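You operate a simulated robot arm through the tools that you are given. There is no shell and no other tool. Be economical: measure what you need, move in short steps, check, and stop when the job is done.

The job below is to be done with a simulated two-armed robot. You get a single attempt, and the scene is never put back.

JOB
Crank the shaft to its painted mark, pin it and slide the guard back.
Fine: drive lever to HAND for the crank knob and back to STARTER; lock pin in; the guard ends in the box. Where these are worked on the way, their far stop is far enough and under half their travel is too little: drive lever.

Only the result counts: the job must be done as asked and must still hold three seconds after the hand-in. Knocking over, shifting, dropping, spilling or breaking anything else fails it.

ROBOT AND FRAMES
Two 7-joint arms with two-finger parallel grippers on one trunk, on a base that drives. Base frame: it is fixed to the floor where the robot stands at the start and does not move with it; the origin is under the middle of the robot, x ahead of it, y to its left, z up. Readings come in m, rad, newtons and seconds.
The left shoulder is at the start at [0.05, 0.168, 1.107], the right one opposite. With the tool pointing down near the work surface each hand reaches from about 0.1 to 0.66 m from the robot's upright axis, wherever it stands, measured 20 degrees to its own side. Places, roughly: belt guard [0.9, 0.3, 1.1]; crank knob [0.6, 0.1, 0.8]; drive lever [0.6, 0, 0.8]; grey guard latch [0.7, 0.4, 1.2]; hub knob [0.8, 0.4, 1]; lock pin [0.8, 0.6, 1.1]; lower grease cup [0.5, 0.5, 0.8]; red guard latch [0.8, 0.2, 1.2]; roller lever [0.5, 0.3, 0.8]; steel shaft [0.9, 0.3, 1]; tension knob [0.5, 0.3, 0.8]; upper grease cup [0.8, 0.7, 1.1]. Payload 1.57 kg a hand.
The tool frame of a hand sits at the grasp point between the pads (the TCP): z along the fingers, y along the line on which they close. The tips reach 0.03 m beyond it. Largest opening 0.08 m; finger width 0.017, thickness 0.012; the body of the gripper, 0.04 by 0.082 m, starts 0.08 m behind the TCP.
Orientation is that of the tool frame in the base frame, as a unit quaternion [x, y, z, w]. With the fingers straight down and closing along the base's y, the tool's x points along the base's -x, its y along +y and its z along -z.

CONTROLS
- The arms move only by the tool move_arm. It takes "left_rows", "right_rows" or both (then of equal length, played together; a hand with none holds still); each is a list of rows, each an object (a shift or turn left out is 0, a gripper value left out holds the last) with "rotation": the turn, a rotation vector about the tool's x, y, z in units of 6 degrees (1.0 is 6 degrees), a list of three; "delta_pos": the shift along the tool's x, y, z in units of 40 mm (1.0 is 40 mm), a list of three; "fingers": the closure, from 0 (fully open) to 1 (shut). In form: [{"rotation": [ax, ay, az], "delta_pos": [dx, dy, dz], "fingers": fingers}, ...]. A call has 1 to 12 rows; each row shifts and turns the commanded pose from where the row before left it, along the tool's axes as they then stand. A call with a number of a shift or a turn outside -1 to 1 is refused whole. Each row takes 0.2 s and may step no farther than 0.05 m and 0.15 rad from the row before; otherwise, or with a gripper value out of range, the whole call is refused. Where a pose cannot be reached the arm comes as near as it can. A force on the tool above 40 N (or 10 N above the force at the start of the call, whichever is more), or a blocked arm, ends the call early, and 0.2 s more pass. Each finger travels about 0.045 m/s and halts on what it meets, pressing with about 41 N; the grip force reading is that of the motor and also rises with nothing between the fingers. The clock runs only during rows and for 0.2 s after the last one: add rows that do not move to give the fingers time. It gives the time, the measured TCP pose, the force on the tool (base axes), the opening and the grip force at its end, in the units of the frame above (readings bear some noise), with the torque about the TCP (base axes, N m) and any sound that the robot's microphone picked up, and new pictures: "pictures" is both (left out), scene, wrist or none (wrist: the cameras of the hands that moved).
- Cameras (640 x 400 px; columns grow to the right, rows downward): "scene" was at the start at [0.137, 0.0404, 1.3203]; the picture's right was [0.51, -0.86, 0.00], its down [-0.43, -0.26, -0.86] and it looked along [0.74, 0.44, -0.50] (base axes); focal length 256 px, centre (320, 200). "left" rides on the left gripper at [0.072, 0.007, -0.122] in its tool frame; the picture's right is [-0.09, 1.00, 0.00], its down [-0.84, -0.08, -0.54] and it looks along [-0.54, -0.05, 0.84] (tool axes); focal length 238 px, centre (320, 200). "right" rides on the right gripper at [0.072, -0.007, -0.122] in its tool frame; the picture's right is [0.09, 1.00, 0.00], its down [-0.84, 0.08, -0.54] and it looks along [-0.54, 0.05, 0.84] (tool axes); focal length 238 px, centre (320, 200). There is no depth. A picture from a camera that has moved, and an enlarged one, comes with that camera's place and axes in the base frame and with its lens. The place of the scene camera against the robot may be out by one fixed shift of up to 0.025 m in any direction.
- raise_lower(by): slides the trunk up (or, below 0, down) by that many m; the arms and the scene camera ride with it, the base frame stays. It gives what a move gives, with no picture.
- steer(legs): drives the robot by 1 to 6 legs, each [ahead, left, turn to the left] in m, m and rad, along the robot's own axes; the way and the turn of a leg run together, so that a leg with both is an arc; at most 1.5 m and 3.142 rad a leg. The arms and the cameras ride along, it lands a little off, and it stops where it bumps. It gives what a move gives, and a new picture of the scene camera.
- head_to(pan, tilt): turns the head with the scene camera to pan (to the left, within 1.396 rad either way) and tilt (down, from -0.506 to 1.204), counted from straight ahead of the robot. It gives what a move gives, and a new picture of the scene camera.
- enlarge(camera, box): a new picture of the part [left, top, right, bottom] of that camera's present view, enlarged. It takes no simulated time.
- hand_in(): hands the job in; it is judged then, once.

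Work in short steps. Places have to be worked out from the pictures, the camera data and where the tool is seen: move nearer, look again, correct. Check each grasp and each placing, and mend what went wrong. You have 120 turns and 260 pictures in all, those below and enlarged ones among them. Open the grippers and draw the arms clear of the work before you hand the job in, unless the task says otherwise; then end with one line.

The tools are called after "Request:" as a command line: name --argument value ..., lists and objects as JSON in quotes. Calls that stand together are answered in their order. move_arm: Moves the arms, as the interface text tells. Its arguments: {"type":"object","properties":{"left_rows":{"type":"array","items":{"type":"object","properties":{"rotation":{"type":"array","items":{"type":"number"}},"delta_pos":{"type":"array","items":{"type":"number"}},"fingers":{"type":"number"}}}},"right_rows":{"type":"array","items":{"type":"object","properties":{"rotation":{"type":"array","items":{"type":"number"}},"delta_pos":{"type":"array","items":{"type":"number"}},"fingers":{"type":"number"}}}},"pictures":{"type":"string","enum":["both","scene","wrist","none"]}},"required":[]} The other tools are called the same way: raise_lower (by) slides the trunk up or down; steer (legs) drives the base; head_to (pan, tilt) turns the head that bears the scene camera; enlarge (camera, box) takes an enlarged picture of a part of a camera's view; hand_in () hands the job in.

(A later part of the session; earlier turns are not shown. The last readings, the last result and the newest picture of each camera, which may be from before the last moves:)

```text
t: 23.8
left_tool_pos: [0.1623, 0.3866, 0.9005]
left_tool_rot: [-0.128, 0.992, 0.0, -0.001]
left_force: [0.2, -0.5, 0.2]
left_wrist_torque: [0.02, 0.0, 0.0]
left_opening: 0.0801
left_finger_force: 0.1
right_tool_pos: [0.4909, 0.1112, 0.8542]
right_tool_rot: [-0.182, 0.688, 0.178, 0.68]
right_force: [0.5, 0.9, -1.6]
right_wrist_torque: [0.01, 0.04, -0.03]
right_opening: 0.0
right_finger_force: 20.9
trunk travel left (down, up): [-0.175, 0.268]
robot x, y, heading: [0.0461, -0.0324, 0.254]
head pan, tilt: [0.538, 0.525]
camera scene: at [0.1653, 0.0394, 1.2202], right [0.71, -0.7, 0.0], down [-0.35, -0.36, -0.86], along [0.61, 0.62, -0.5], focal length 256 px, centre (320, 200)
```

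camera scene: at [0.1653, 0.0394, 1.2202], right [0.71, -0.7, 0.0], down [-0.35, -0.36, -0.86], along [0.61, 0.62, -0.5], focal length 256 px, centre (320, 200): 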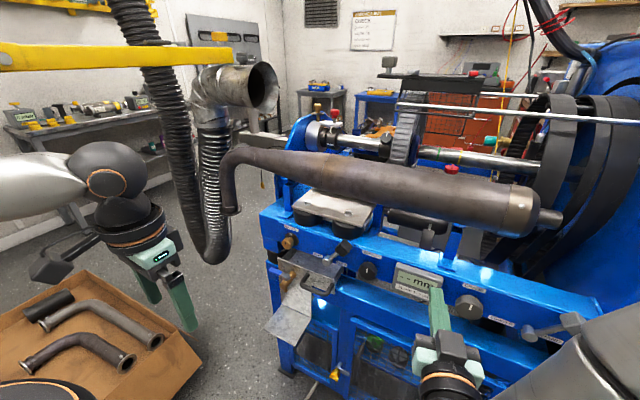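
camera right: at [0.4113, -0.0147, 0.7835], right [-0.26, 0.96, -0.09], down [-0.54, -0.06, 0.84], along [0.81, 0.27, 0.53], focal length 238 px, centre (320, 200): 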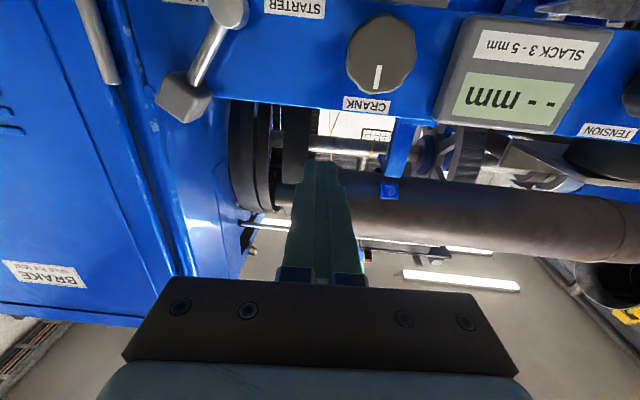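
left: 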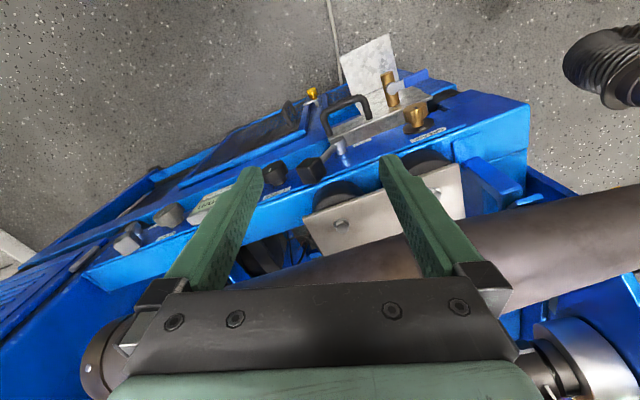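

Level the tool yaw back to ~15° and move right in front of the lever's left side.

Request:
move_arm --right_rows '[{"rotation": [0.8, 0, 0]}, {"rotation": [0.8, 0, 0]}, {"rotation": [0.75, 0, 0]}, {"delta_pos": [0.2, -1, 0]}, {"delta_pos": [0.2, -1, 0]}, {"delta_pos": [0.2, -1, 0]}, {"delta_pos": [0, -0.8, 0.3]}]' --pictures "wrist"

Request:
head_to --pan 0.0 --tilt 0.7

```text
t: 25.4
left_tool_pos: [0.1627, 0.3885, 0.9007]
left_tool_rot: [-0.127, 0.992, 0.0, 0.0]
left_force: [0.5, -0.3, 0.7]
left_wrist_torque: [0.04, -0.02, -0.02]
left_opening: 0.0798
left_finger_force: 0.0
right_tool_pos: [0.5157, 0.0122, 0.8579]
right_tool_rot: [-0.096, 0.704, 0.092, 0.697]
right_force: [1.1, -1.0, 0.0]
right_wrist_torque: [0.0, -0.02, -0.04]
right_opening: 0.0001
right_finger_force: 21.5
right hand out of reach, approached as far as the arm can: row 6, 7
trunk travel left (down, up): [-0.175, 0.268]
robot x, y, heading: [0.0446, -0.0311, 0.253]
head pan, tilt: [0.538, 0.525]
camera right: at [0.3992, -0.0248, 0.7861], right [-0.26, 0.96, -0.1], down [-0.53, -0.06, 0.84], along [0.8, 0.27, 0.53], focal length 238 px, centre (320, 200)
```

right: 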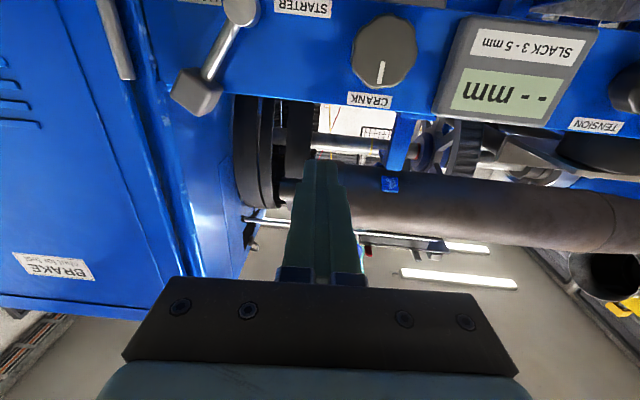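

```text
t: 26.4
left_tool_pos: [0.1622, 0.3873, 0.9011]
left_tool_rot: [-0.128, 0.992, 0.0, 0.0]
left_force: [0.1, 0.7, -0.5]
left_wrist_torque: [0.05, 0.01, 0.01]
left_opening: 0.0802
left_finger_force: 0.1
right_tool_pos: [0.5162, 0.0137, 0.857]
right_tool_rot: [-0.096, 0.705, 0.092, 0.697]
right_force: [-0.2, -0.8, 0.3]
right_wrist_torque: [-0.01, -0.01, -0.01]
right_opening: 0.0
right_finger_force: 21.2
trunk travel left (down, up): [-0.175, 0.268]
robot x, y, heading: [0.0464, -0.0303, 0.257]
head pan, tilt: [0.0, 0.7]
camera scene: at [0.1839, -0.0035, 1.205], right [0.25, -0.97, 0.0], down [-0.62, -0.16, -0.77], along [0.74, 0.19, -0.64], focal length 256 px, centre (320, 200)
```

scene: 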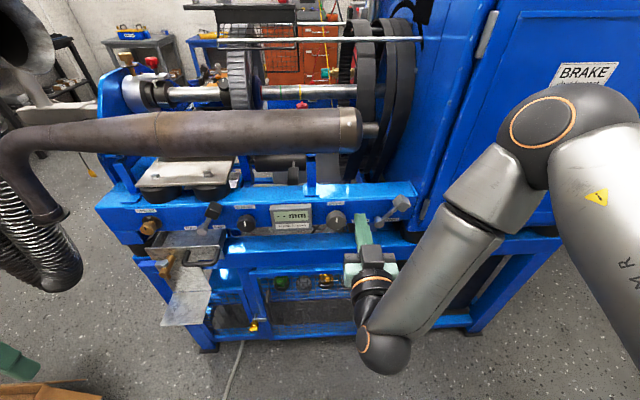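

The right arm can't go farther right relative to the body, so I shift the robot 10 cm to its right.

Request:
steer --legs '[[0, -0.1, 0]]'

Request:
move_arm --right_rows '[{"delta_pos": [0.25, 0.6, 0]}, {"delta_pos": [0.35, 0.65, 0]}]' --pictures "both"

```text
t: 27.9
left_tool_pos: [0.188, 0.2944, 0.9014]
left_tool_rot: [-0.128, 0.992, 0.0, -0.001]
left_force: [0.7, 0.1, -0.2]
left_wrist_torque: [0.01, 0.01, 0.01]
left_opening: 0.08
left_finger_force: 0.0
right_tool_pos: [0.5398, -0.0809, 0.8572]
right_tool_rot: [-0.096, 0.705, 0.092, 0.697]
right_force: [-0.4, 0.3, -1.7]
right_wrist_torque: [-0.01, 0.01, -0.02]
right_opening: 0.0
right_finger_force: 21.7
trunk travel left (down, up): [-0.175, 0.268]
robot x, y, heading: [0.0658, -0.1217, 0.256]
head pan, tilt: [0.0, 0.7]
camera scene: at [0.2085, -0.0972, 1.205], right [0.25, -0.97, 0.0], down [-0.62, -0.16, -0.76], along [0.74, 0.19, -0.64], focal length 256 px, centre (320, 200)
```

scene: 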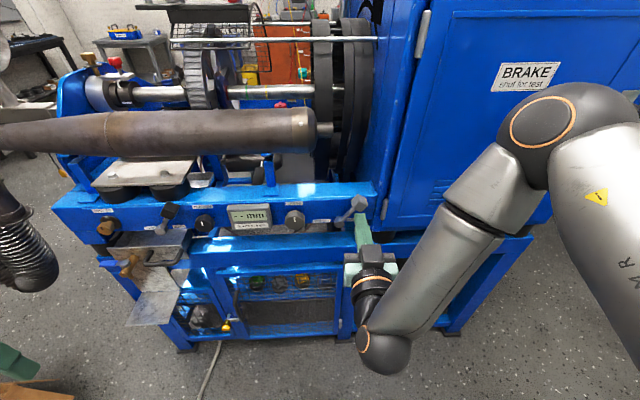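

```text
t: 28.5
left_tool_pos: [0.1864, 0.2947, 0.8999]
left_tool_rot: [-0.128, 0.992, 0.0, 0.0]
left_force: [-0.8, 0.8, -0.4]
left_wrist_torque: [0.0, 0.03, 0.0]
left_opening: 0.08
left_finger_force: 0.0
right_tool_pos: [0.5265, -0.031, 0.8338]
right_tool_rot: [-0.097, 0.705, 0.093, 0.696]
right_force: [0.1, 0.6, 0.4]
right_wrist_torque: [0.0, -0.02, 0.01]
right_opening: 0.0
right_finger_force: 21.5
trunk travel left (down, up): [-0.175, 0.268]
robot x, y, heading: [0.0719, -0.1221, 0.259]
head pan, tilt: [0.0, 0.7]
camera scene: at [0.2084, -0.0969, 1.205], right [0.25, -0.97, 0.0], down [-0.62, -0.16, -0.76], along [0.74, 0.19, -0.64], focal length 256 px, centre (320, 200)
camera right: at [0.4098, -0.0693, 0.7615], right [-0.26, 0.96, -0.1], down [-0.53, -0.06, 0.84], along [0.8, 0.27, 0.53], focal length 238 px, centre (320, 200)
```

scene: 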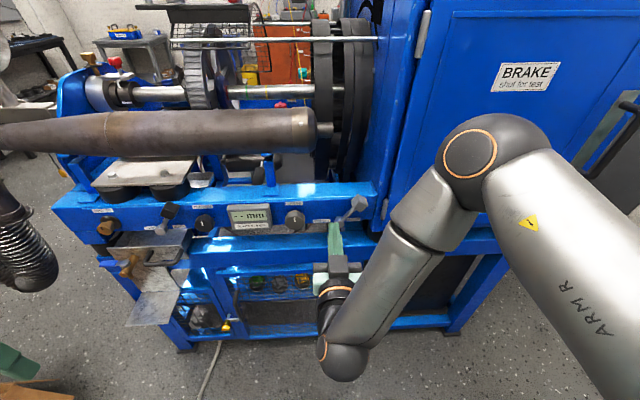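
right: 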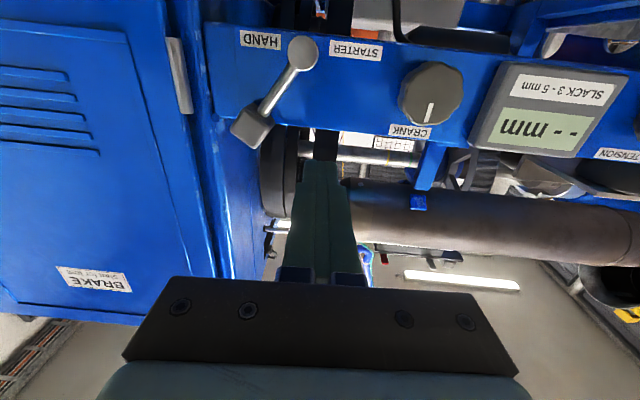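

Now the view is square to the panel. Let me check the lever angle from the scene camera.

Request:
enlarge --camera "scene" --box '[270, 170, 400, 260]'

Request:
enlarge --camera "scene" --box '[60, 30, 340, 205]'

```text
4.44 times, centred on (335, 215) of scene
camera zoom: at [0.2084, -0.0969, 1.205], right [0.25, -0.97, 0.0], down [-0.62, -0.16, -0.76], along [0.74, 0.19, -0.64], focal length 1138 px, centre (253, 133)
```

zoom: 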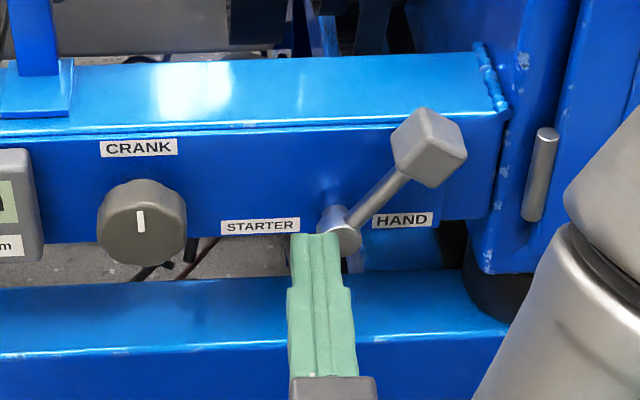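

```text
2.29 times, centred on (200, 118) of scene
camera zoom: at [0.2084, -0.0969, 1.205], right [0.25, -0.97, 0.0], down [-0.62, -0.16, -0.76], along [0.74, 0.19, -0.64], focal length 585 px, centre (594, 389)
```

zoom: 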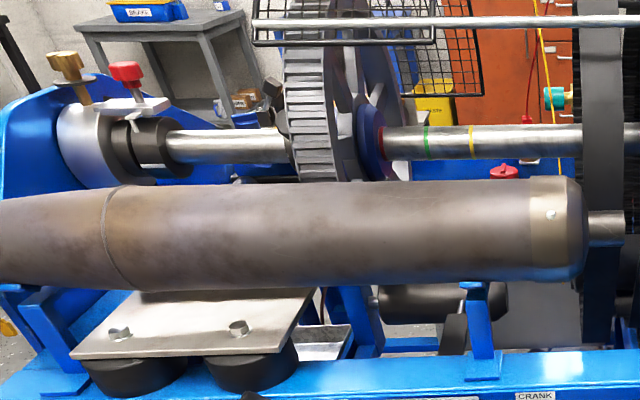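

The lever sits about 40° right, at HAND. Look closely at the collar under the red lock pin.

Request:
enlarge --camera "scene" --box '[70, 45, 150, 115]'

Request:
enlarge --camera "scene" --box '[180, 60, 340, 130]'

```text
5.71 times, centred on (110, 80) of scene
camera zoom: at [0.2084, -0.0969, 1.205], right [0.25, -0.97, 0.0], down [-0.62, -0.16, -0.76], along [0.74, 0.19, -0.64], focal length 1462 px, centre (1520, 886)
```

zoom: 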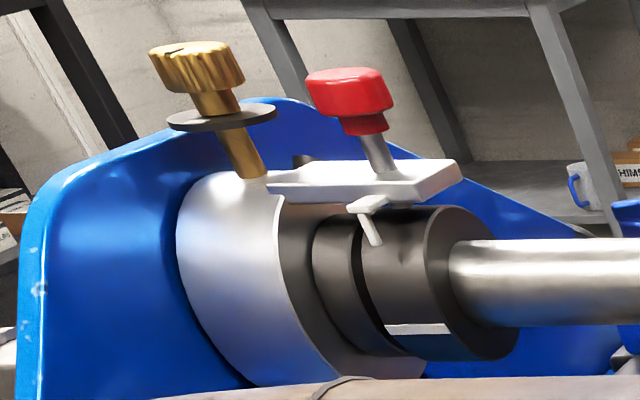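

```text
4.00 times, centred on (260, 95) of scene
camera zoom: at [0.2084, -0.0969, 1.205], right [0.25, -0.97, 0.0], down [-0.62, -0.16, -0.76], along [0.74, 0.19, -0.64], focal length 1024 px, centre (560, 620)
```

zoom: 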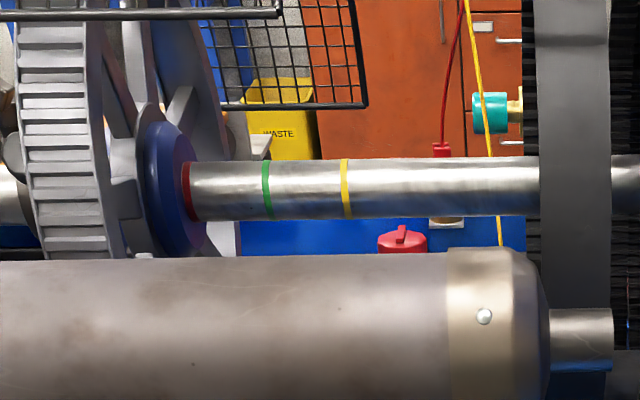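

A white pointer on the bracket and a white stripe on the collar (facing front) — the stripe must be turned up to the pointer. Now I position the right hand in front of the crank knob with fingers opened to ~6 cm.

Request:
move_arm --right_rows '[{"delta_pos": [0.4, 0.7, 0], "fingers": 0.25}, {"delta_pos": [0.4, 0.7, 0]}, {"delta_pos": [0.48, 0.78, 0]}, {"delta_pos": [0, 0, 0.4]}, {"delta_pos": [0, 0, 0.4]}]' --pictures "both"

```text
t: 29.7
left_tool_pos: [0.1858, 0.294, 0.9011]
left_tool_rot: [-0.128, 0.992, 0.0, 0.0]
left_force: [-0.1, -0.8, -0.2]
left_wrist_torque: [0.02, 0.04, -0.01]
left_opening: 0.08
left_finger_force: 0.1
right_tool_pos: [0.5343, 0.0601, 0.7812]
right_tool_rot: [-0.096, 0.705, 0.092, 0.697]
right_force: [-0.3, -0.6, 0.3]
right_wrist_torque: [-0.02, 0.03, 0.02]
right_opening: 0.0597
right_finger_force: 0.0
trunk travel left (down, up): [-0.175, 0.268]
robot x, y, heading: [0.0689, -0.1214, 0.258]
head pan, tilt: [0.0, 0.7]
camera scene: at [0.2084, -0.0971, 1.205], right [0.25, -0.97, 0.0], down [-0.62, -0.16, -0.76], along [0.74, 0.19, -0.64], focal length 256 px, centre (320, 200)
camera right: at [0.4179, 0.0219, 0.7103], right [-0.26, 0.96, -0.1], down [-0.53, -0.06, 0.84], along [0.8, 0.27, 0.53], focal length 238 px, centre (320, 200)
```

scene: 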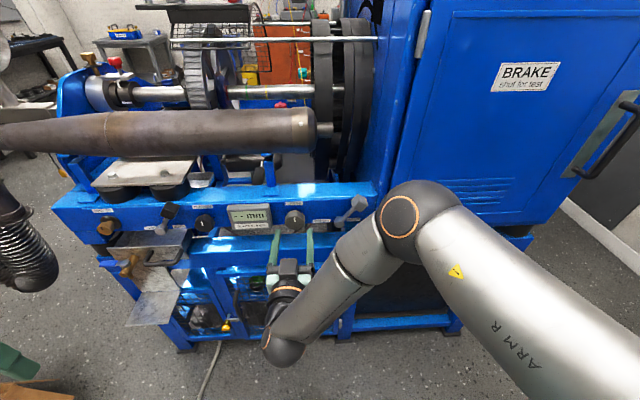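
right: 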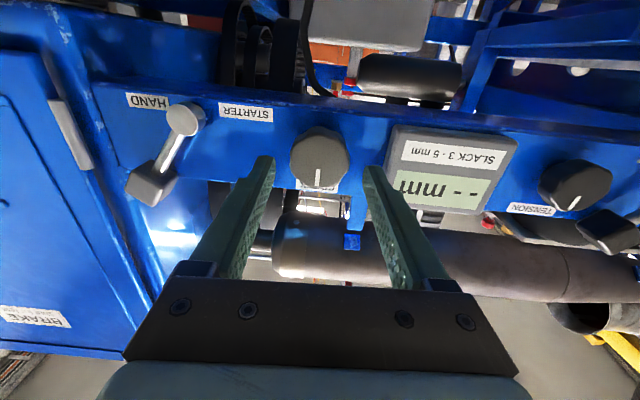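

Knob is centred between the fingers. Advance ~4 cm and close on it.

Request:
move_arm --right_rows '[{"delta_pos": [0, 0, 0.4]}, {"delta_pos": [0, 0, 0.4]}, {"delta_pos": [0, 0, 0.25]}, {"fingers": 1}, {}, {}, {}]' --pictures "wrist"

```text
t: 31.3
left_tool_pos: [0.1874, 0.2938, 0.9009]
left_tool_rot: [-0.128, 0.992, 0.0, 0.0]
left_force: [-0.1, -0.9, 0.9]
left_wrist_torque: [0.01, 0.0, -0.02]
left_opening: 0.0802
left_finger_force: 0.1
right_tool_pos: [0.5759, 0.0714, 0.7821]
right_tool_rot: [-0.097, 0.705, 0.093, 0.696]
right_force: [2.3, 0.4, 0.5]
right_wrist_torque: [-0.02, 0.02, -0.07]
right_opening: 0.0473
right_finger_force: 43.4
trunk travel left (down, up): [-0.175, 0.268]
robot x, y, heading: [0.069, -0.1181, 0.258]
head pan, tilt: [0.0, 0.7]
camera right: at [0.459, 0.0337, 0.7106], right [-0.26, 0.96, -0.1], down [-0.53, -0.06, 0.84], along [0.8, 0.27, 0.53], focal length 238 px, centre (320, 200)
```

right: 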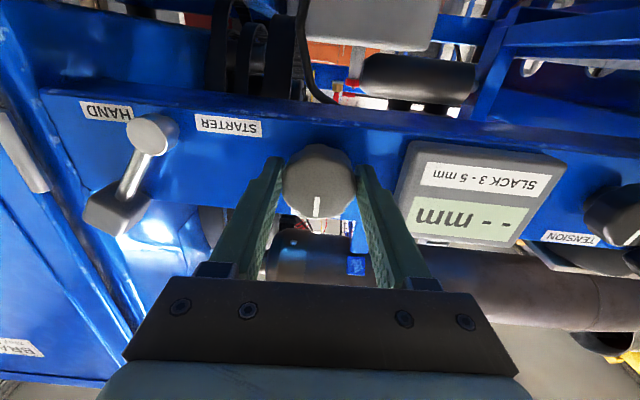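

Grasped (4.7 cm). Turn the knob clockwise 30° and look at the shaft collar.

Request:
move_arm --right_rows '[{"rotation": [0, 0, 1]}, {"rotation": [0, 0, 1]}, {"rotation": [0, 0, 1]}, {"rotation": [0, 0, 1]}, {"rotation": [0, 0, 1]}]' --pictures "wrist"

Request:
enlarge --camera "scene" --box '[70, 45, 150, 115]'

```text
t: 32.5
left_tool_pos: [0.1878, 0.2941, 0.9]
left_tool_rot: [-0.128, 0.992, 0.0, 0.0]
left_force: [0.4, -0.5, -0.5]
left_wrist_torque: [-0.01, -0.02, 0.04]
left_opening: 0.0803
left_finger_force: 0.1
right_tool_pos: [0.5756, 0.073, 0.7823]
right_tool_rot: [0.089, 0.704, 0.271, 0.65]
right_force: [10.9, 10.9, 9.3]
right_wrist_torque: [-0.34, 0.77, 0.66]
right_opening: 0.0474
right_finger_force: 45.1
trunk travel left (down, up): [-0.175, 0.268]
robot x, y, heading: [0.0687, -0.1236, 0.252]
head pan, tilt: [0.0, 0.7]
camera right: at [0.4489, 0.0707, 0.7167], right [-0.24, 0.88, 0.42], down [-0.42, -0.48, 0.77], along [0.87, 0.01, 0.49], focal length 238 px, centre (320, 200)
```

right: 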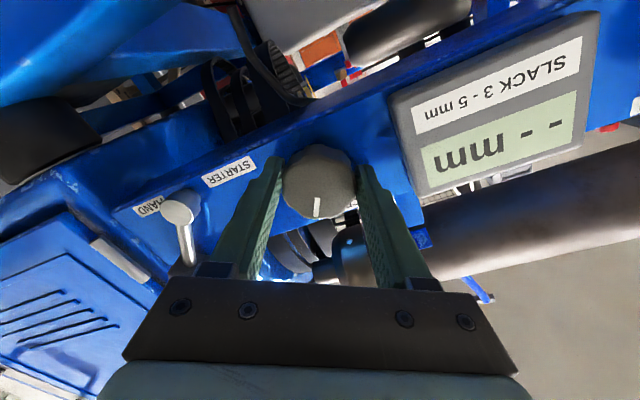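

```text
5.71 times, centred on (110, 80) of scene
camera zoom: at [0.2087, -0.0964, 1.205], right [0.25, -0.97, 0.0], down [-0.62, -0.16, -0.76], along [0.74, 0.19, -0.64], focal length 1462 px, centre (1520, 886)
```

zoom: 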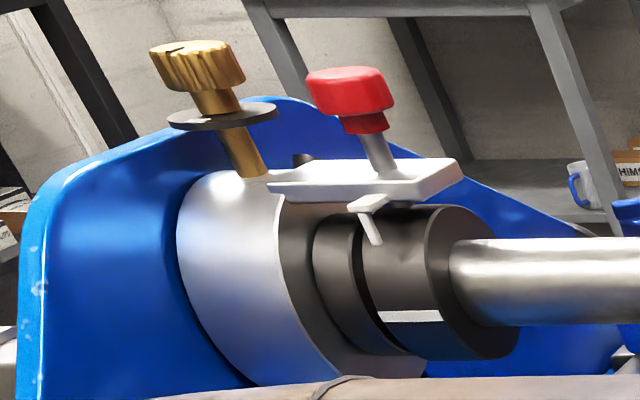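

Clockwise raises the stripe toward the pointer (knob→shaft ratio ≈0.4). Continue another 48°.

Request:
move_arm --right_rows '[{"rotation": [0, 0, 1]}, {"rotation": [0, 0, 1]}, {"rotation": [0, 0, 1]}, {"rotation": [0, 0, 1]}, {"rotation": [0, 0, 1]}, {"rotation": [0, 0, 1]}, {"rotation": [0, 0, 1]}, {"rotation": [0, 0, 1]}]' --pictures "wrist"

Request:
enlarge --camera "scene" --box '[70, 45, 150, 115]'

```text
t: 34.3
left_tool_pos: [0.186, 0.2957, 0.9007]
left_tool_rot: [-0.128, 0.992, -0.001, 0.001]
left_force: [-0.2, -0.7, 0.8]
left_wrist_torque: [0.03, -0.01, 0.0]
left_opening: 0.0801
left_finger_force: 0.0
right_tool_pos: [0.5736, 0.0738, 0.7846]
right_tool_rot: [0.366, 0.606, 0.515, 0.484]
right_force: [5.9, 19.4, 19.9]
right_wrist_torque: [-0.16, 0.07, 0.57]
right_opening: 0.0472
right_finger_force: 45.6
trunk travel left (down, up): [-0.175, 0.268]
robot x, y, heading: [0.0696, -0.1213, 0.256]
head pan, tilt: [0.0, 0.7]
camera right: at [0.4382, 0.1087, 0.7619], right [-0.08, 0.29, 0.95], down [-0.3, -0.92, 0.25], along [0.95, -0.27, 0.16], focal length 238 px, centre (320, 200)
```

right: 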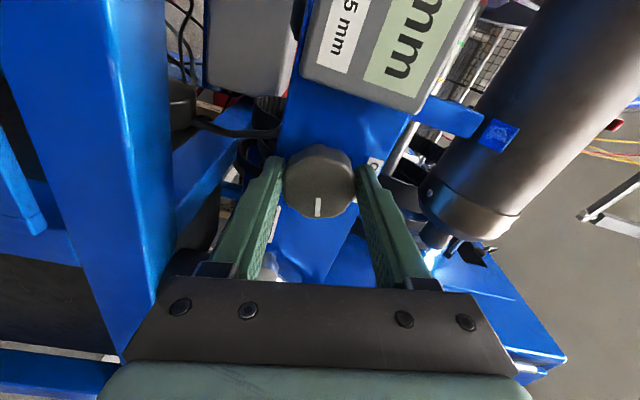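

```text
5.71 times, centred on (110, 80) of scene
camera zoom: at [0.2074, -0.0961, 1.2051], right [0.25, -0.97, 0.0], down [-0.62, -0.16, -0.77], along [0.74, 0.19, -0.64], focal length 1462 px, centre (1520, 886)
```

zoom: 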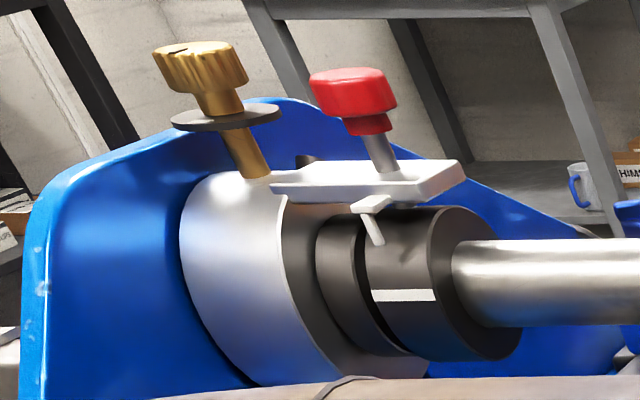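

Stripe rising well. Continue turning with a small shift to relieve the side force.

Request:
move_arm --right_rows '[{"rotation": [0, 0, 1], "delta_pos": [0.04, 0.04, 0]}, {"rotation": [0, 0, 1]}, {"rotation": [0, 0, 1]}, {"rotation": [0, 0, 1]}, {"rotation": [0, 0, 1]}, {"rotation": [0, 0, 1]}, {"rotation": [0, 0, 1]}]' --pictures "none"

Request:
enlarge --camera "scene" --box '[70, 45, 150, 115]'

```text
t: 35.9
left_tool_pos: [0.1852, 0.2942, 0.9008]
left_tool_rot: [-0.128, 0.992, 0.0, 0.001]
left_force: [0.0, -0.5, 0.7]
left_wrist_torque: [0.01, -0.02, -0.01]
left_opening: 0.0801
left_finger_force: 0.1
right_tool_pos: [0.5739, 0.0734, 0.7862]
right_tool_rot: [0.56, 0.433, 0.654, 0.269]
right_force: [2.4, 6.4, 25.1]
right_wrist_torque: [-0.11, -0.1, 0.12]
right_opening: 0.0473
right_finger_force: 45.1
trunk travel left (down, up): [-0.175, 0.268]
robot x, y, heading: [0.0679, -0.1205, 0.255]
head pan, tilt: [0.0, 0.7]
```

```text
5.71 times, centred on (110, 80) of scene
camera zoom: at [0.2066, -0.0973, 1.2053], right [0.25, -0.97, 0.0], down [-0.62, -0.16, -0.77], along [0.74, 0.19, -0.64], focal length 1462 px, centre (1520, 886)
```

zoom: 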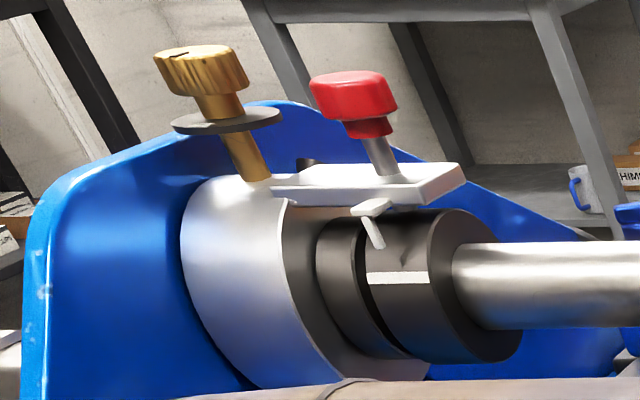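

About 31 px left to the pointer tip. Continue with another 42°, easing upward a little.

Request:
move_arm --right_rows '[{"rotation": [0, 0, 1], "delta_pos": [0.03, 0.06, 0]}, {"rotation": [0, 0, 1]}, {"rotation": [0, 0, 1]}, {"rotation": [0, 0, 1]}, {"rotation": [0, 0, 1]}, {"rotation": [0, 0, 1]}, {"rotation": [0, 0, 1]}]' --pictures "wrist"

Request:
enlarge --camera "scene" --box '[70, 45, 150, 115]'

```text
t: 37.5
left_tool_pos: [0.1863, 0.293, 0.9014]
left_tool_rot: [-0.127, 0.992, 0.0, 0.001]
left_force: [0.2, -0.2, 0.8]
left_wrist_torque: [0.03, -0.01, 0.06]
left_opening: 0.08
left_finger_force: 0.1
right_tool_pos: [0.5735, 0.0717, 0.7871]
right_tool_rot: [0.679, 0.203, 0.705, 0.019]
right_force: [4.0, -2.0, 21.3]
right_wrist_torque: [-0.21, 0.29, -0.02]
right_opening: 0.0473
right_finger_force: 44.4
trunk travel left (down, up): [-0.175, 0.268]
robot x, y, heading: [0.0693, -0.1227, 0.258]
head pan, tilt: [0.0, 0.7]
camera right: at [0.4497, 0.0693, 0.8531], right [0.24, -0.89, 0.4], down [-0.44, -0.46, -0.77], along [0.86, 0.01, -0.5], focal length 238 px, centre (320, 200)
```

right: 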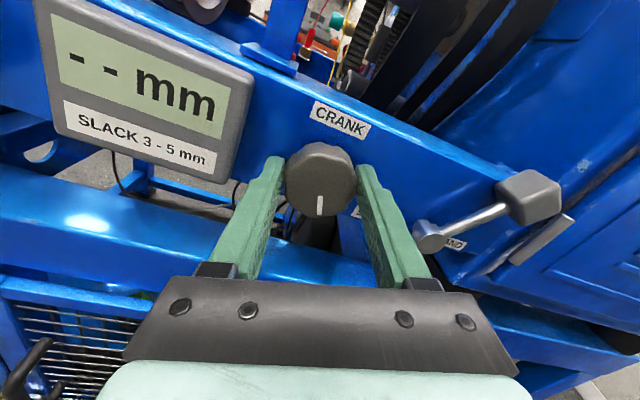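

```text
5.71 times, centred on (110, 80) of scene
camera zoom: at [0.2072, -0.0979, 1.2052], right [0.25, -0.97, 0.0], down [-0.62, -0.16, -0.77], along [0.74, 0.19, -0.64], focal length 1462 px, centre (1520, 886)
```

zoom: 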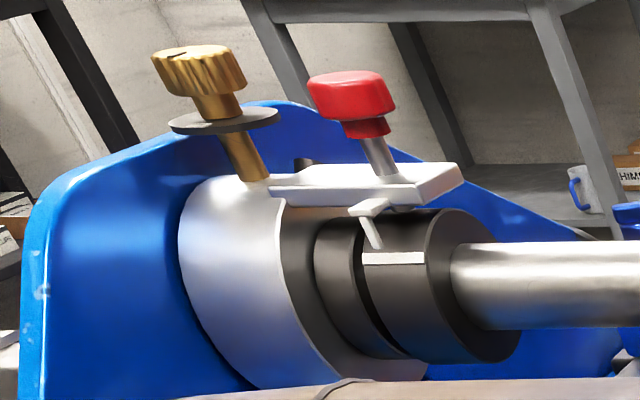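

Very close. Zoom more tightly on the pointer and stripe.

Request:
enlarge --camera "scene" --box '[105, 62, 137, 82]'

```text
16.00 times, centred on (121, 72) of scene
camera zoom: at [0.2072, -0.0979, 1.2052], right [0.25, -0.97, 0.0], down [-0.62, -0.16, -0.77], along [0.74, 0.19, -0.64], focal length 4095 px, centre (3504, 2248)
```

zoom: 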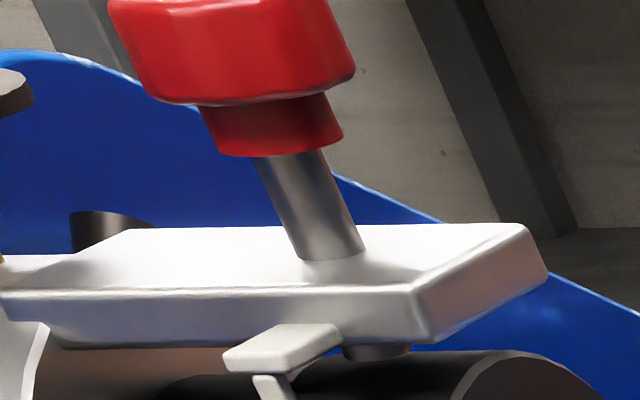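

Request:
enlarge --camera "scene" --box '[107, 76, 139, 96]'

```text
16.00 times, centred on (123, 86) of scene
camera zoom: at [0.2072, -0.0979, 1.2052], right [0.25, -0.97, 0.0], down [-0.62, -0.16, -0.77], along [0.74, 0.19, -0.64], focal length 4095 px, centre (3472, 2024)
```

zoom: 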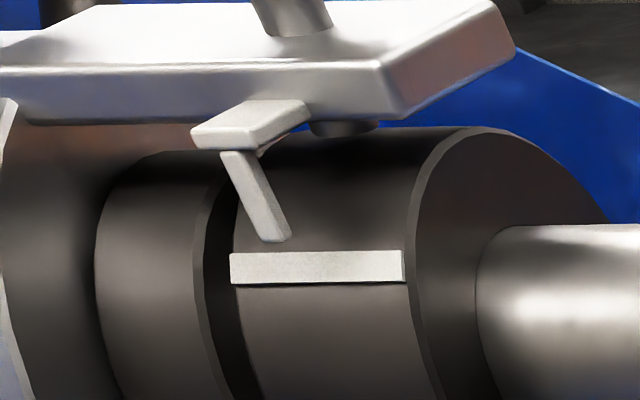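

The tip sits ~6 mm above the stripe centre, so roughly 20° more crank. Turn 18° and check.

Request:
move_arm --right_rows '[{"rotation": [0, 0, 1], "delta_pos": [0.03, -0.02, 0]}, {"rotation": [0, 0, 1]}, {"rotation": [0, 0, 1]}]' --pictures "none"

Request:
enlarge --camera "scene" --box '[107, 76, 139, 96]'

```text
t: 38.3
left_tool_pos: [0.187, 0.2931, 0.9019]
left_tool_rot: [-0.128, 0.992, 0.001, 0.0]
left_force: [0.0, -0.1, -0.4]
left_wrist_torque: [0.02, -0.01, -0.04]
left_opening: 0.0802
left_finger_force: 0.1
right_tool_pos: [0.5755, 0.0713, 0.7863]
right_tool_rot: [0.704, 0.092, 0.699, -0.09]
right_force: [7.2, -12.2, 18.4]
right_wrist_torque: [-0.32, 0.66, -0.42]
right_opening: 0.0473
right_finger_force: 45.1
trunk travel left (down, up): [-0.175, 0.268]
robot x, y, heading: [0.0646, -0.1237, 0.254]
head pan, tilt: [0.0, 0.7]
```

```text
16.00 times, centred on (123, 86) of scene
camera zoom: at [0.2076, -0.0986, 1.2051], right [0.25, -0.97, 0.0], down [-0.62, -0.16, -0.77], along [0.74, 0.2, -0.64], focal length 4095 px, centre (3472, 2024)
```

zoom: 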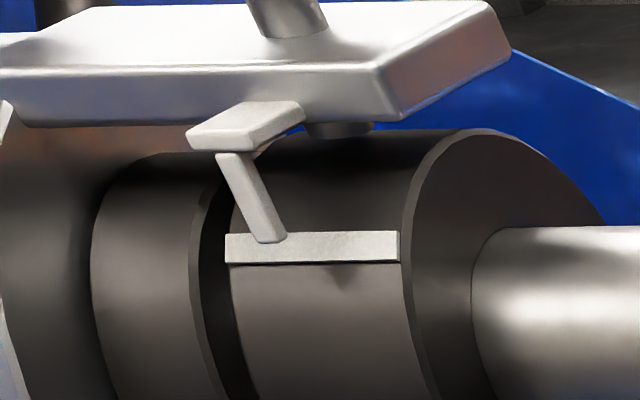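

Tip now overlaps the stripe's upper edge; a further ~4° to centre it.

Request:
move_arm --right_rows '[{"rotation": [0, 0, 0.7]}, {}]' --pictures "none"

Request:
enlarge --camera "scene" --box '[107, 76, 139, 96]'

```text
t: 38.9
left_tool_pos: [0.1869, 0.2933, 0.9022]
left_tool_rot: [-0.128, 0.992, 0.001, 0.001]
left_force: [0.0, 0.0, -0.3]
left_wrist_torque: [-0.02, 0.03, 0.01]
left_opening: 0.0801
left_finger_force: 0.0
right_tool_pos: [0.5747, 0.071, 0.7879]
right_tool_rot: [0.706, 0.066, 0.695, -0.116]
right_force: [7.8, -15.8, 13.4]
right_wrist_torque: [-0.08, 0.11, -0.57]
right_opening: 0.0472
right_finger_force: 45.2
trunk travel left (down, up): [-0.175, 0.268]
robot x, y, heading: [0.0721, -0.1254, 0.257]
head pan, tilt: [0.0, 0.7]
```

```text
16.00 times, centred on (123, 86) of scene
camera zoom: at [0.2081, -0.0987, 1.205], right [0.25, -0.97, 0.0], down [-0.62, -0.16, -0.77], along [0.74, 0.2, -0.64], focal length 4095 px, centre (3472, 2024)
```

zoom: 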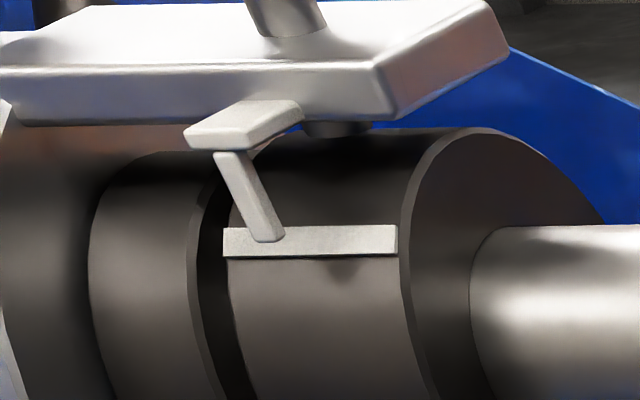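

Stripe is centred on the pointer tip. Release (opening to ~6 cm), back off, and recheck.

Request:
move_arm --right_rows '[{"fingers": 0.25}, {}, {"delta_pos": [0, 0, -0.7]}, {"delta_pos": [0, 0, -0.7]}]' --pictures "wrist"

Request:
enlarge --camera "scene" --box '[107, 76, 139, 96]'

```text
t: 39.9
left_tool_pos: [0.1881, 0.294, 0.9003]
left_tool_rot: [-0.128, 0.992, -0.001, 0.0]
left_force: [-0.2, 0.2, 0.1]
left_wrist_torque: [0.05, 0.01, -0.03]
left_opening: 0.0801
left_finger_force: 0.2
right_tool_pos: [0.5178, 0.0574, 0.7842]
right_tool_rot: [0.708, 0.07, 0.693, -0.117]
right_force: [-0.3, 0.3, 1.2]
right_wrist_torque: [0.01, -0.02, -0.01]
right_opening: 0.0598
right_finger_force: 0.0
trunk travel left (down, up): [-0.175, 0.268]
robot x, y, heading: [0.0663, -0.1242, 0.257]
head pan, tilt: [0.0, 0.7]
camera right: at [0.4011, 0.0286, 0.8572], right [0.26, -0.96, 0.02], down [-0.53, -0.16, -0.83], along [0.81, 0.21, -0.55], focal length 238 px, centre (320, 200)
```

right: 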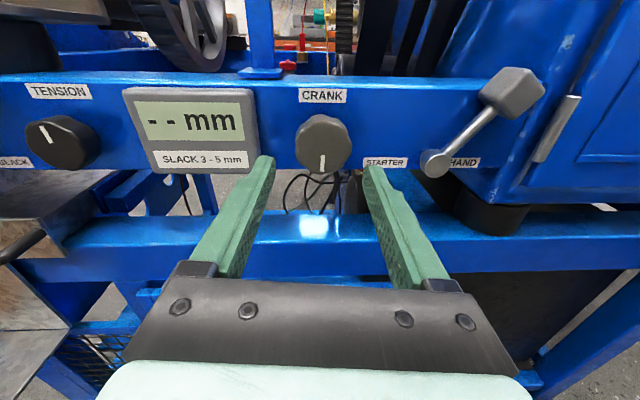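

```text
16.00 times, centred on (123, 86) of scene
camera zoom: at [0.2084, -0.0971, 1.205], right [0.25, -0.97, 0.0], down [-0.62, -0.16, -0.77], along [0.74, 0.19, -0.64], focal length 4095 px, centre (3472, 2024)
```

zoom: 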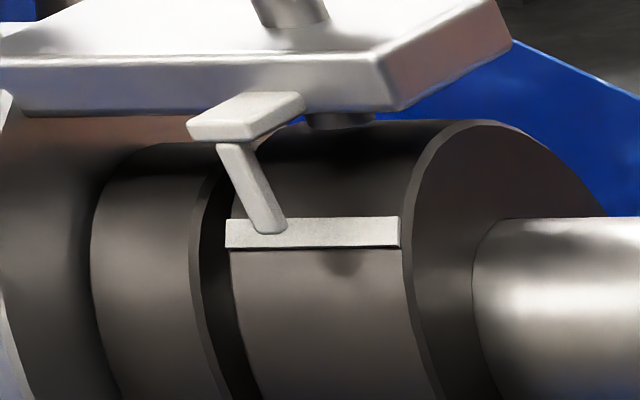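

Alignment held. Now return the lever to STARTER: close the fingers and move right, to the right of the lever's stem and below its block.

Request:
move_arm --right_rows '[{"fingers": 1, "delta_pos": [0.1, 0.9, 0]}, {"delta_pos": [0.1, 0.9, 0]}, {"delta_pos": [0, 0.9, 0]}, {"delta_pos": [0, 0.9, 0]}]' --pictures "wrist"

```text
t: 40.9
left_tool_pos: [0.1859, 0.2934, 0.9008]
left_tool_rot: [-0.127, 0.992, -0.001, 0.0]
left_force: [-0.2, -0.1, -0.1]
left_wrist_torque: [0.02, 0.01, -0.04]
left_opening: 0.08
left_finger_force: 0.0
right_tool_pos: [0.5374, -0.0511, 0.8138]
right_tool_rot: [0.709, 0.068, 0.692, -0.115]
right_force: [1.0, -0.1, 0.7]
right_wrist_torque: [0.0, 0.01, 0.01]
right_opening: 0.0001
right_finger_force: 15.8
right hand out of reach, approached as far as the arm can: row 3, 4
trunk travel left (down, up): [-0.175, 0.268]
robot x, y, heading: [0.0669, -0.1222, 0.259]
head pan, tilt: [0.0, 0.7]
camera right: at [0.4207, -0.0789, 0.8865], right [0.26, -0.97, 0.02], down [-0.53, -0.16, -0.83], along [0.81, 0.2, -0.56], focal length 238 px, centre (320, 200)
```

right: 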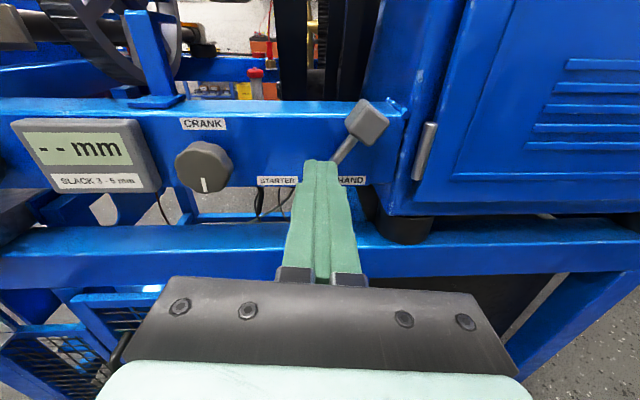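

Arm limited to the right again; shift the robot 8 cm right.

Request:
steer --legs '[[0, -0.08, 0]]'

Request:
move_arm --right_rows '[{"delta_pos": [-0.5, 0, 0]}]' --pictures "wrist"

```text
t: 42.3
left_tool_pos: [0.2059, 0.2168, 0.9007]
left_tool_rot: [-0.129, 0.992, -0.001, 0.0]
left_force: [-0.2, 0.1, -0.2]
left_wrist_torque: [0.01, -0.01, 0.01]
left_opening: 0.0799
left_finger_force: 0.0
right_tool_pos: [0.5573, -0.1285, 0.8137]
right_tool_rot: [0.709, 0.069, 0.692, -0.117]
right_force: [0.8, 0.0, 0.0]
right_wrist_torque: [-0.03, 0.0, -0.04]
right_opening: 0.0
right_finger_force: 21.4
trunk travel left (down, up): [-0.175, 0.268]
robot x, y, heading: [0.0869, -0.2002, 0.258]
head pan, tilt: [0.0, 0.7]
camera scene: at [0.2288, -0.1743, 1.205], right [0.26, -0.97, 0.0], down [-0.62, -0.16, -0.76], along [0.74, 0.2, -0.64], focal length 256 px, centre (320, 200)
```

scene: 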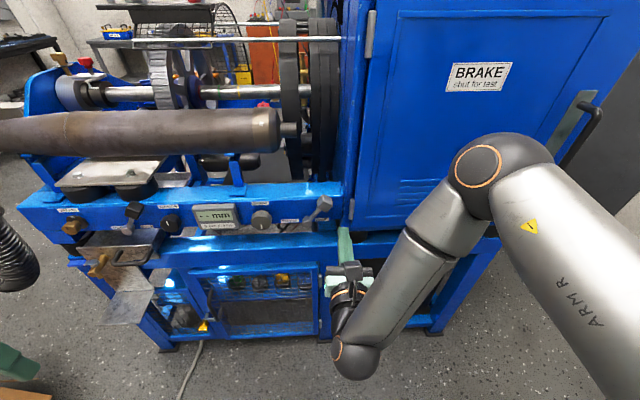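

```text
t: 42.7
left_tool_pos: [0.2048, 0.2167, 0.9009]
left_tool_rot: [-0.129, 0.992, 0.001, 0.0]
left_force: [0.4, 0.3, -0.1]
left_wrist_torque: [-0.02, 0.04, -0.01]
left_opening: 0.0803
left_finger_force: 0.1
right_tool_pos: [0.5534, -0.1193, 0.7991]
right_tool_rot: [0.71, 0.068, 0.691, -0.115]
right_force: [0.3, -0.2, -0.4]
right_wrist_torque: [0.0, 0.0, 0.02]
right_opening: 0.0002
right_finger_force: 21.3
right hand out of reach, approached as far as the arm can: row 1
trunk travel left (down, up): [-0.175, 0.268]
robot x, y, heading: [0.0872, -0.2011, 0.257]
head pan, tilt: [0.0, 0.7]
camera right: at [0.4367, -0.1474, 0.8729], right [0.26, -0.97, 0.02], down [-0.53, -0.16, -0.83], along [0.81, 0.2, -0.56], focal length 238 px, centre (320, 200)
```

right: 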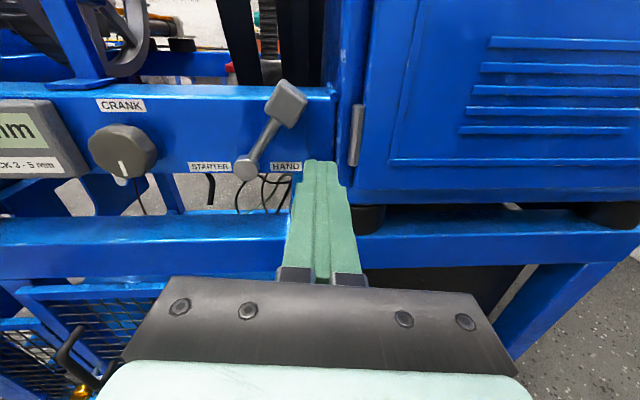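

Shift left slightly to be just right of the stem, lower 1 cm and go forward until tips are at stem depth.

Request:
move_arm --right_rows '[{"delta_pos": [-0.25, -0.6, 0]}, {"delta_pos": [0, 0, 0.7]}, {"delta_pos": [0, 0, 0.7]}, {"delta_pos": [0, 0, 0.4]}]' --pictures "wrist"

Request:
enlarge --camera "scene" --box '[280, 180, 380, 260]'

```text
t: 43.7
left_tool_pos: [0.2069, 0.2175, 0.9004]
left_tool_rot: [-0.129, 0.992, 0.0, 0.0]
left_force: [0.3, 0.5, -0.3]
left_wrist_torque: [-0.01, -0.02, -0.01]
left_opening: 0.0798
left_finger_force: 0.0
right_tool_pos: [0.6125, -0.0733, 0.7941]
right_tool_rot: [0.711, 0.067, 0.691, -0.114]
right_force: [-0.7, -0.2, -0.3]
right_wrist_torque: [-0.01, 0.02, 0.0]
right_opening: 0.0001
right_finger_force: 21.2
right hand out of reach, approached as far as the arm can: row 4
trunk travel left (down, up): [-0.175, 0.268]
robot x, y, heading: [0.0894, -0.1995, 0.258]
head pan, tilt: [0.0, 0.7]
camera right: at [0.4966, -0.1005, 0.8677], right [0.26, -0.97, 0.02], down [-0.53, -0.16, -0.83], along [0.81, 0.2, -0.56], focal length 238 px, centre (320, 200)
```

right: 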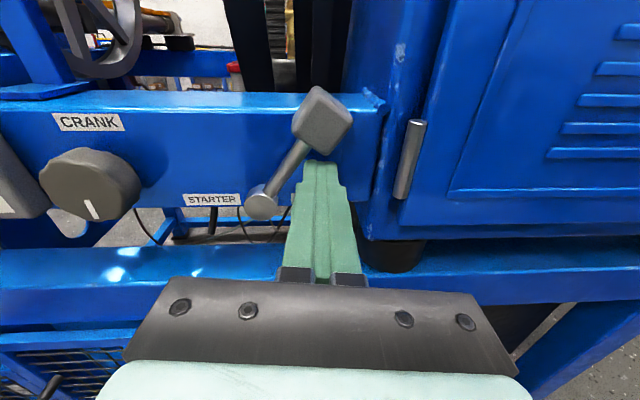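

```text
5.00 times, centred on (330, 220) of scene
camera zoom: at [0.2288, -0.1742, 1.205], right [0.26, -0.97, 0.0], down [-0.62, -0.17, -0.76], along [0.74, 0.2, -0.64], focal length 1280 px, centre (270, 100)
```

zoom: 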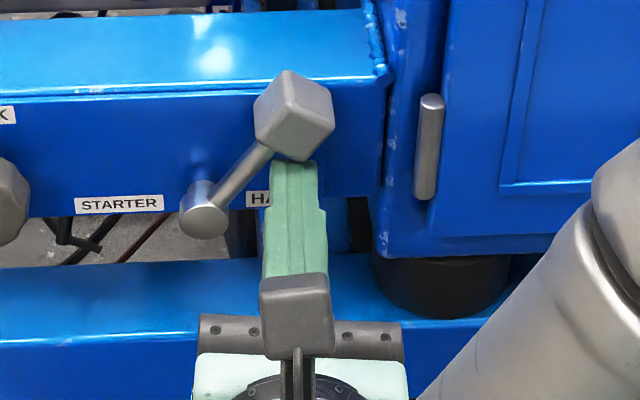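

Finger is right of the stem beneath the block. Push left in steps.

Request:
move_arm --right_rows '[{"delta_pos": [0, -0.3, 0]}, {"delta_pos": [0, -0.3, 0]}, {"delta_pos": [0, -0.3, 0]}, {"delta_pos": [0, -0.3, 0]}]' --pictures "wrist"

```text
t: 44.7
left_tool_pos: [0.2056, 0.2159, 0.9017]
left_tool_rot: [-0.129, 0.992, 0.0, -0.001]
left_force: [-0.7, -1.0, 0.5]
left_wrist_torque: [0.02, 0.03, 0.0]
left_opening: 0.08
left_finger_force: 0.0
right_tool_pos: [0.6017, -0.0322, 0.7965]
right_tool_rot: [0.71, 0.067, 0.692, -0.112]
right_force: [-4.5, -22.2, 0.0]
right_wrist_torque: [-0.18, 0.02, -0.43]
right_opening: 0.0001
right_finger_force: 21.4
trunk travel left (down, up): [-0.175, 0.268]
robot x, y, heading: [0.0912, -0.2013, 0.259]
head pan, tilt: [0.0, 0.7]
camera right: at [0.4849, -0.0586, 0.8703], right [0.25, -0.97, 0.02], down [-0.53, -0.16, -0.83], along [0.81, 0.2, -0.56], focal length 238 px, centre (320, 200)
```

right: 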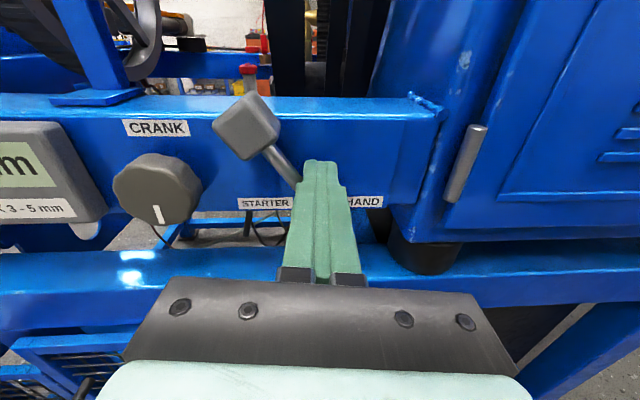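

The lever is over to the left with 22 N resistance; one more small push to make sure it's at the stop, then retreat and look.

Request:
move_arm --right_rows '[{"delta_pos": [0, -0.15, 0]}, {"delta_pos": [0, 0.4, 0]}, {"delta_pos": [0, 0.2, -0.8]}, {"delta_pos": [0, 0, -1]}]' --pictures "wrist"

Request:
enlarge --camera "scene" --box '[230, 180, 370, 260]'

Request:
enlarge --camera "scene" --box '[60, 60, 124, 100]'

```text
t: 45.1
left_tool_pos: [0.2076, 0.2163, 0.9006]
left_tool_rot: [-0.127, 0.992, 0.0, -0.001]
left_force: [-0.9, -0.5, -0.3]
left_wrist_torque: [-0.04, -0.05, -0.01]
left_opening: 0.0801
left_finger_force: 0.1
right_tool_pos: [0.6015, -0.0314, 0.7976]
right_tool_rot: [0.71, 0.063, 0.694, -0.105]
right_force: [-4.5, -9.6, 4.9]
right_wrist_torque: [0.01, -0.05, -0.12]
right_opening: 0.0003
right_finger_force: 21.0
trunk travel left (down, up): [-0.175, 0.268]
robot x, y, heading: [0.0905, -0.2002, 0.254]
head pan, tilt: [0.0, 0.7]
stopped in row 2 (right hand): the force on the tool passed its limit at 42 N (the readings are from after the stop); the commanded pose is now the measured one
camera right: at [0.4845, -0.0557, 0.8703], right [0.24, -0.97, 0.03], down [-0.53, -0.16, -0.83], along [0.81, 0.18, -0.55], focal length 238 px, centre (320, 200)
```

right: 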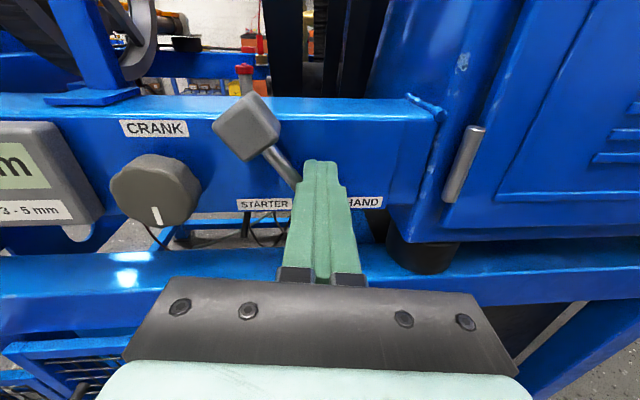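

```text
4.57 times, centred on (300, 220) of scene
camera zoom: at [0.2277, -0.1754, 1.2052], right [0.25, -0.97, 0.0], down [-0.62, -0.16, -0.77], along [0.74, 0.19, -0.64], focal length 1170 px, centre (411, 109)
```

zoom: 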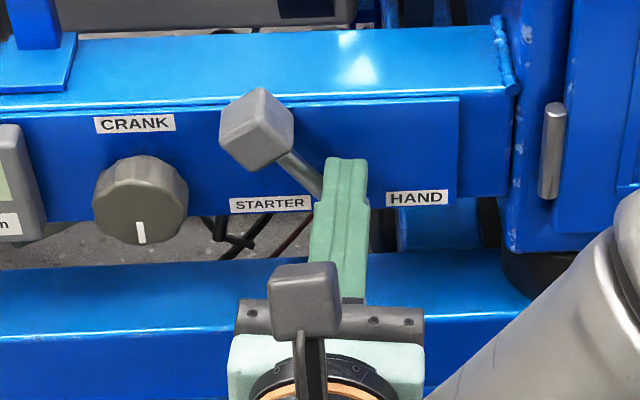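

```text
10.00 times, centred on (92, 80) of scene
camera zoom: at [0.2277, -0.1754, 1.2052], right [0.25, -0.97, 0.0], down [-0.62, -0.16, -0.77], along [0.74, 0.19, -0.64], focal length 2559 px, centre (2600, 1400)
```

zoom: 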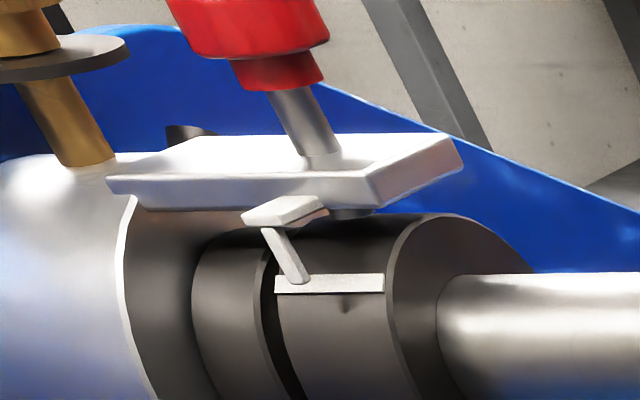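

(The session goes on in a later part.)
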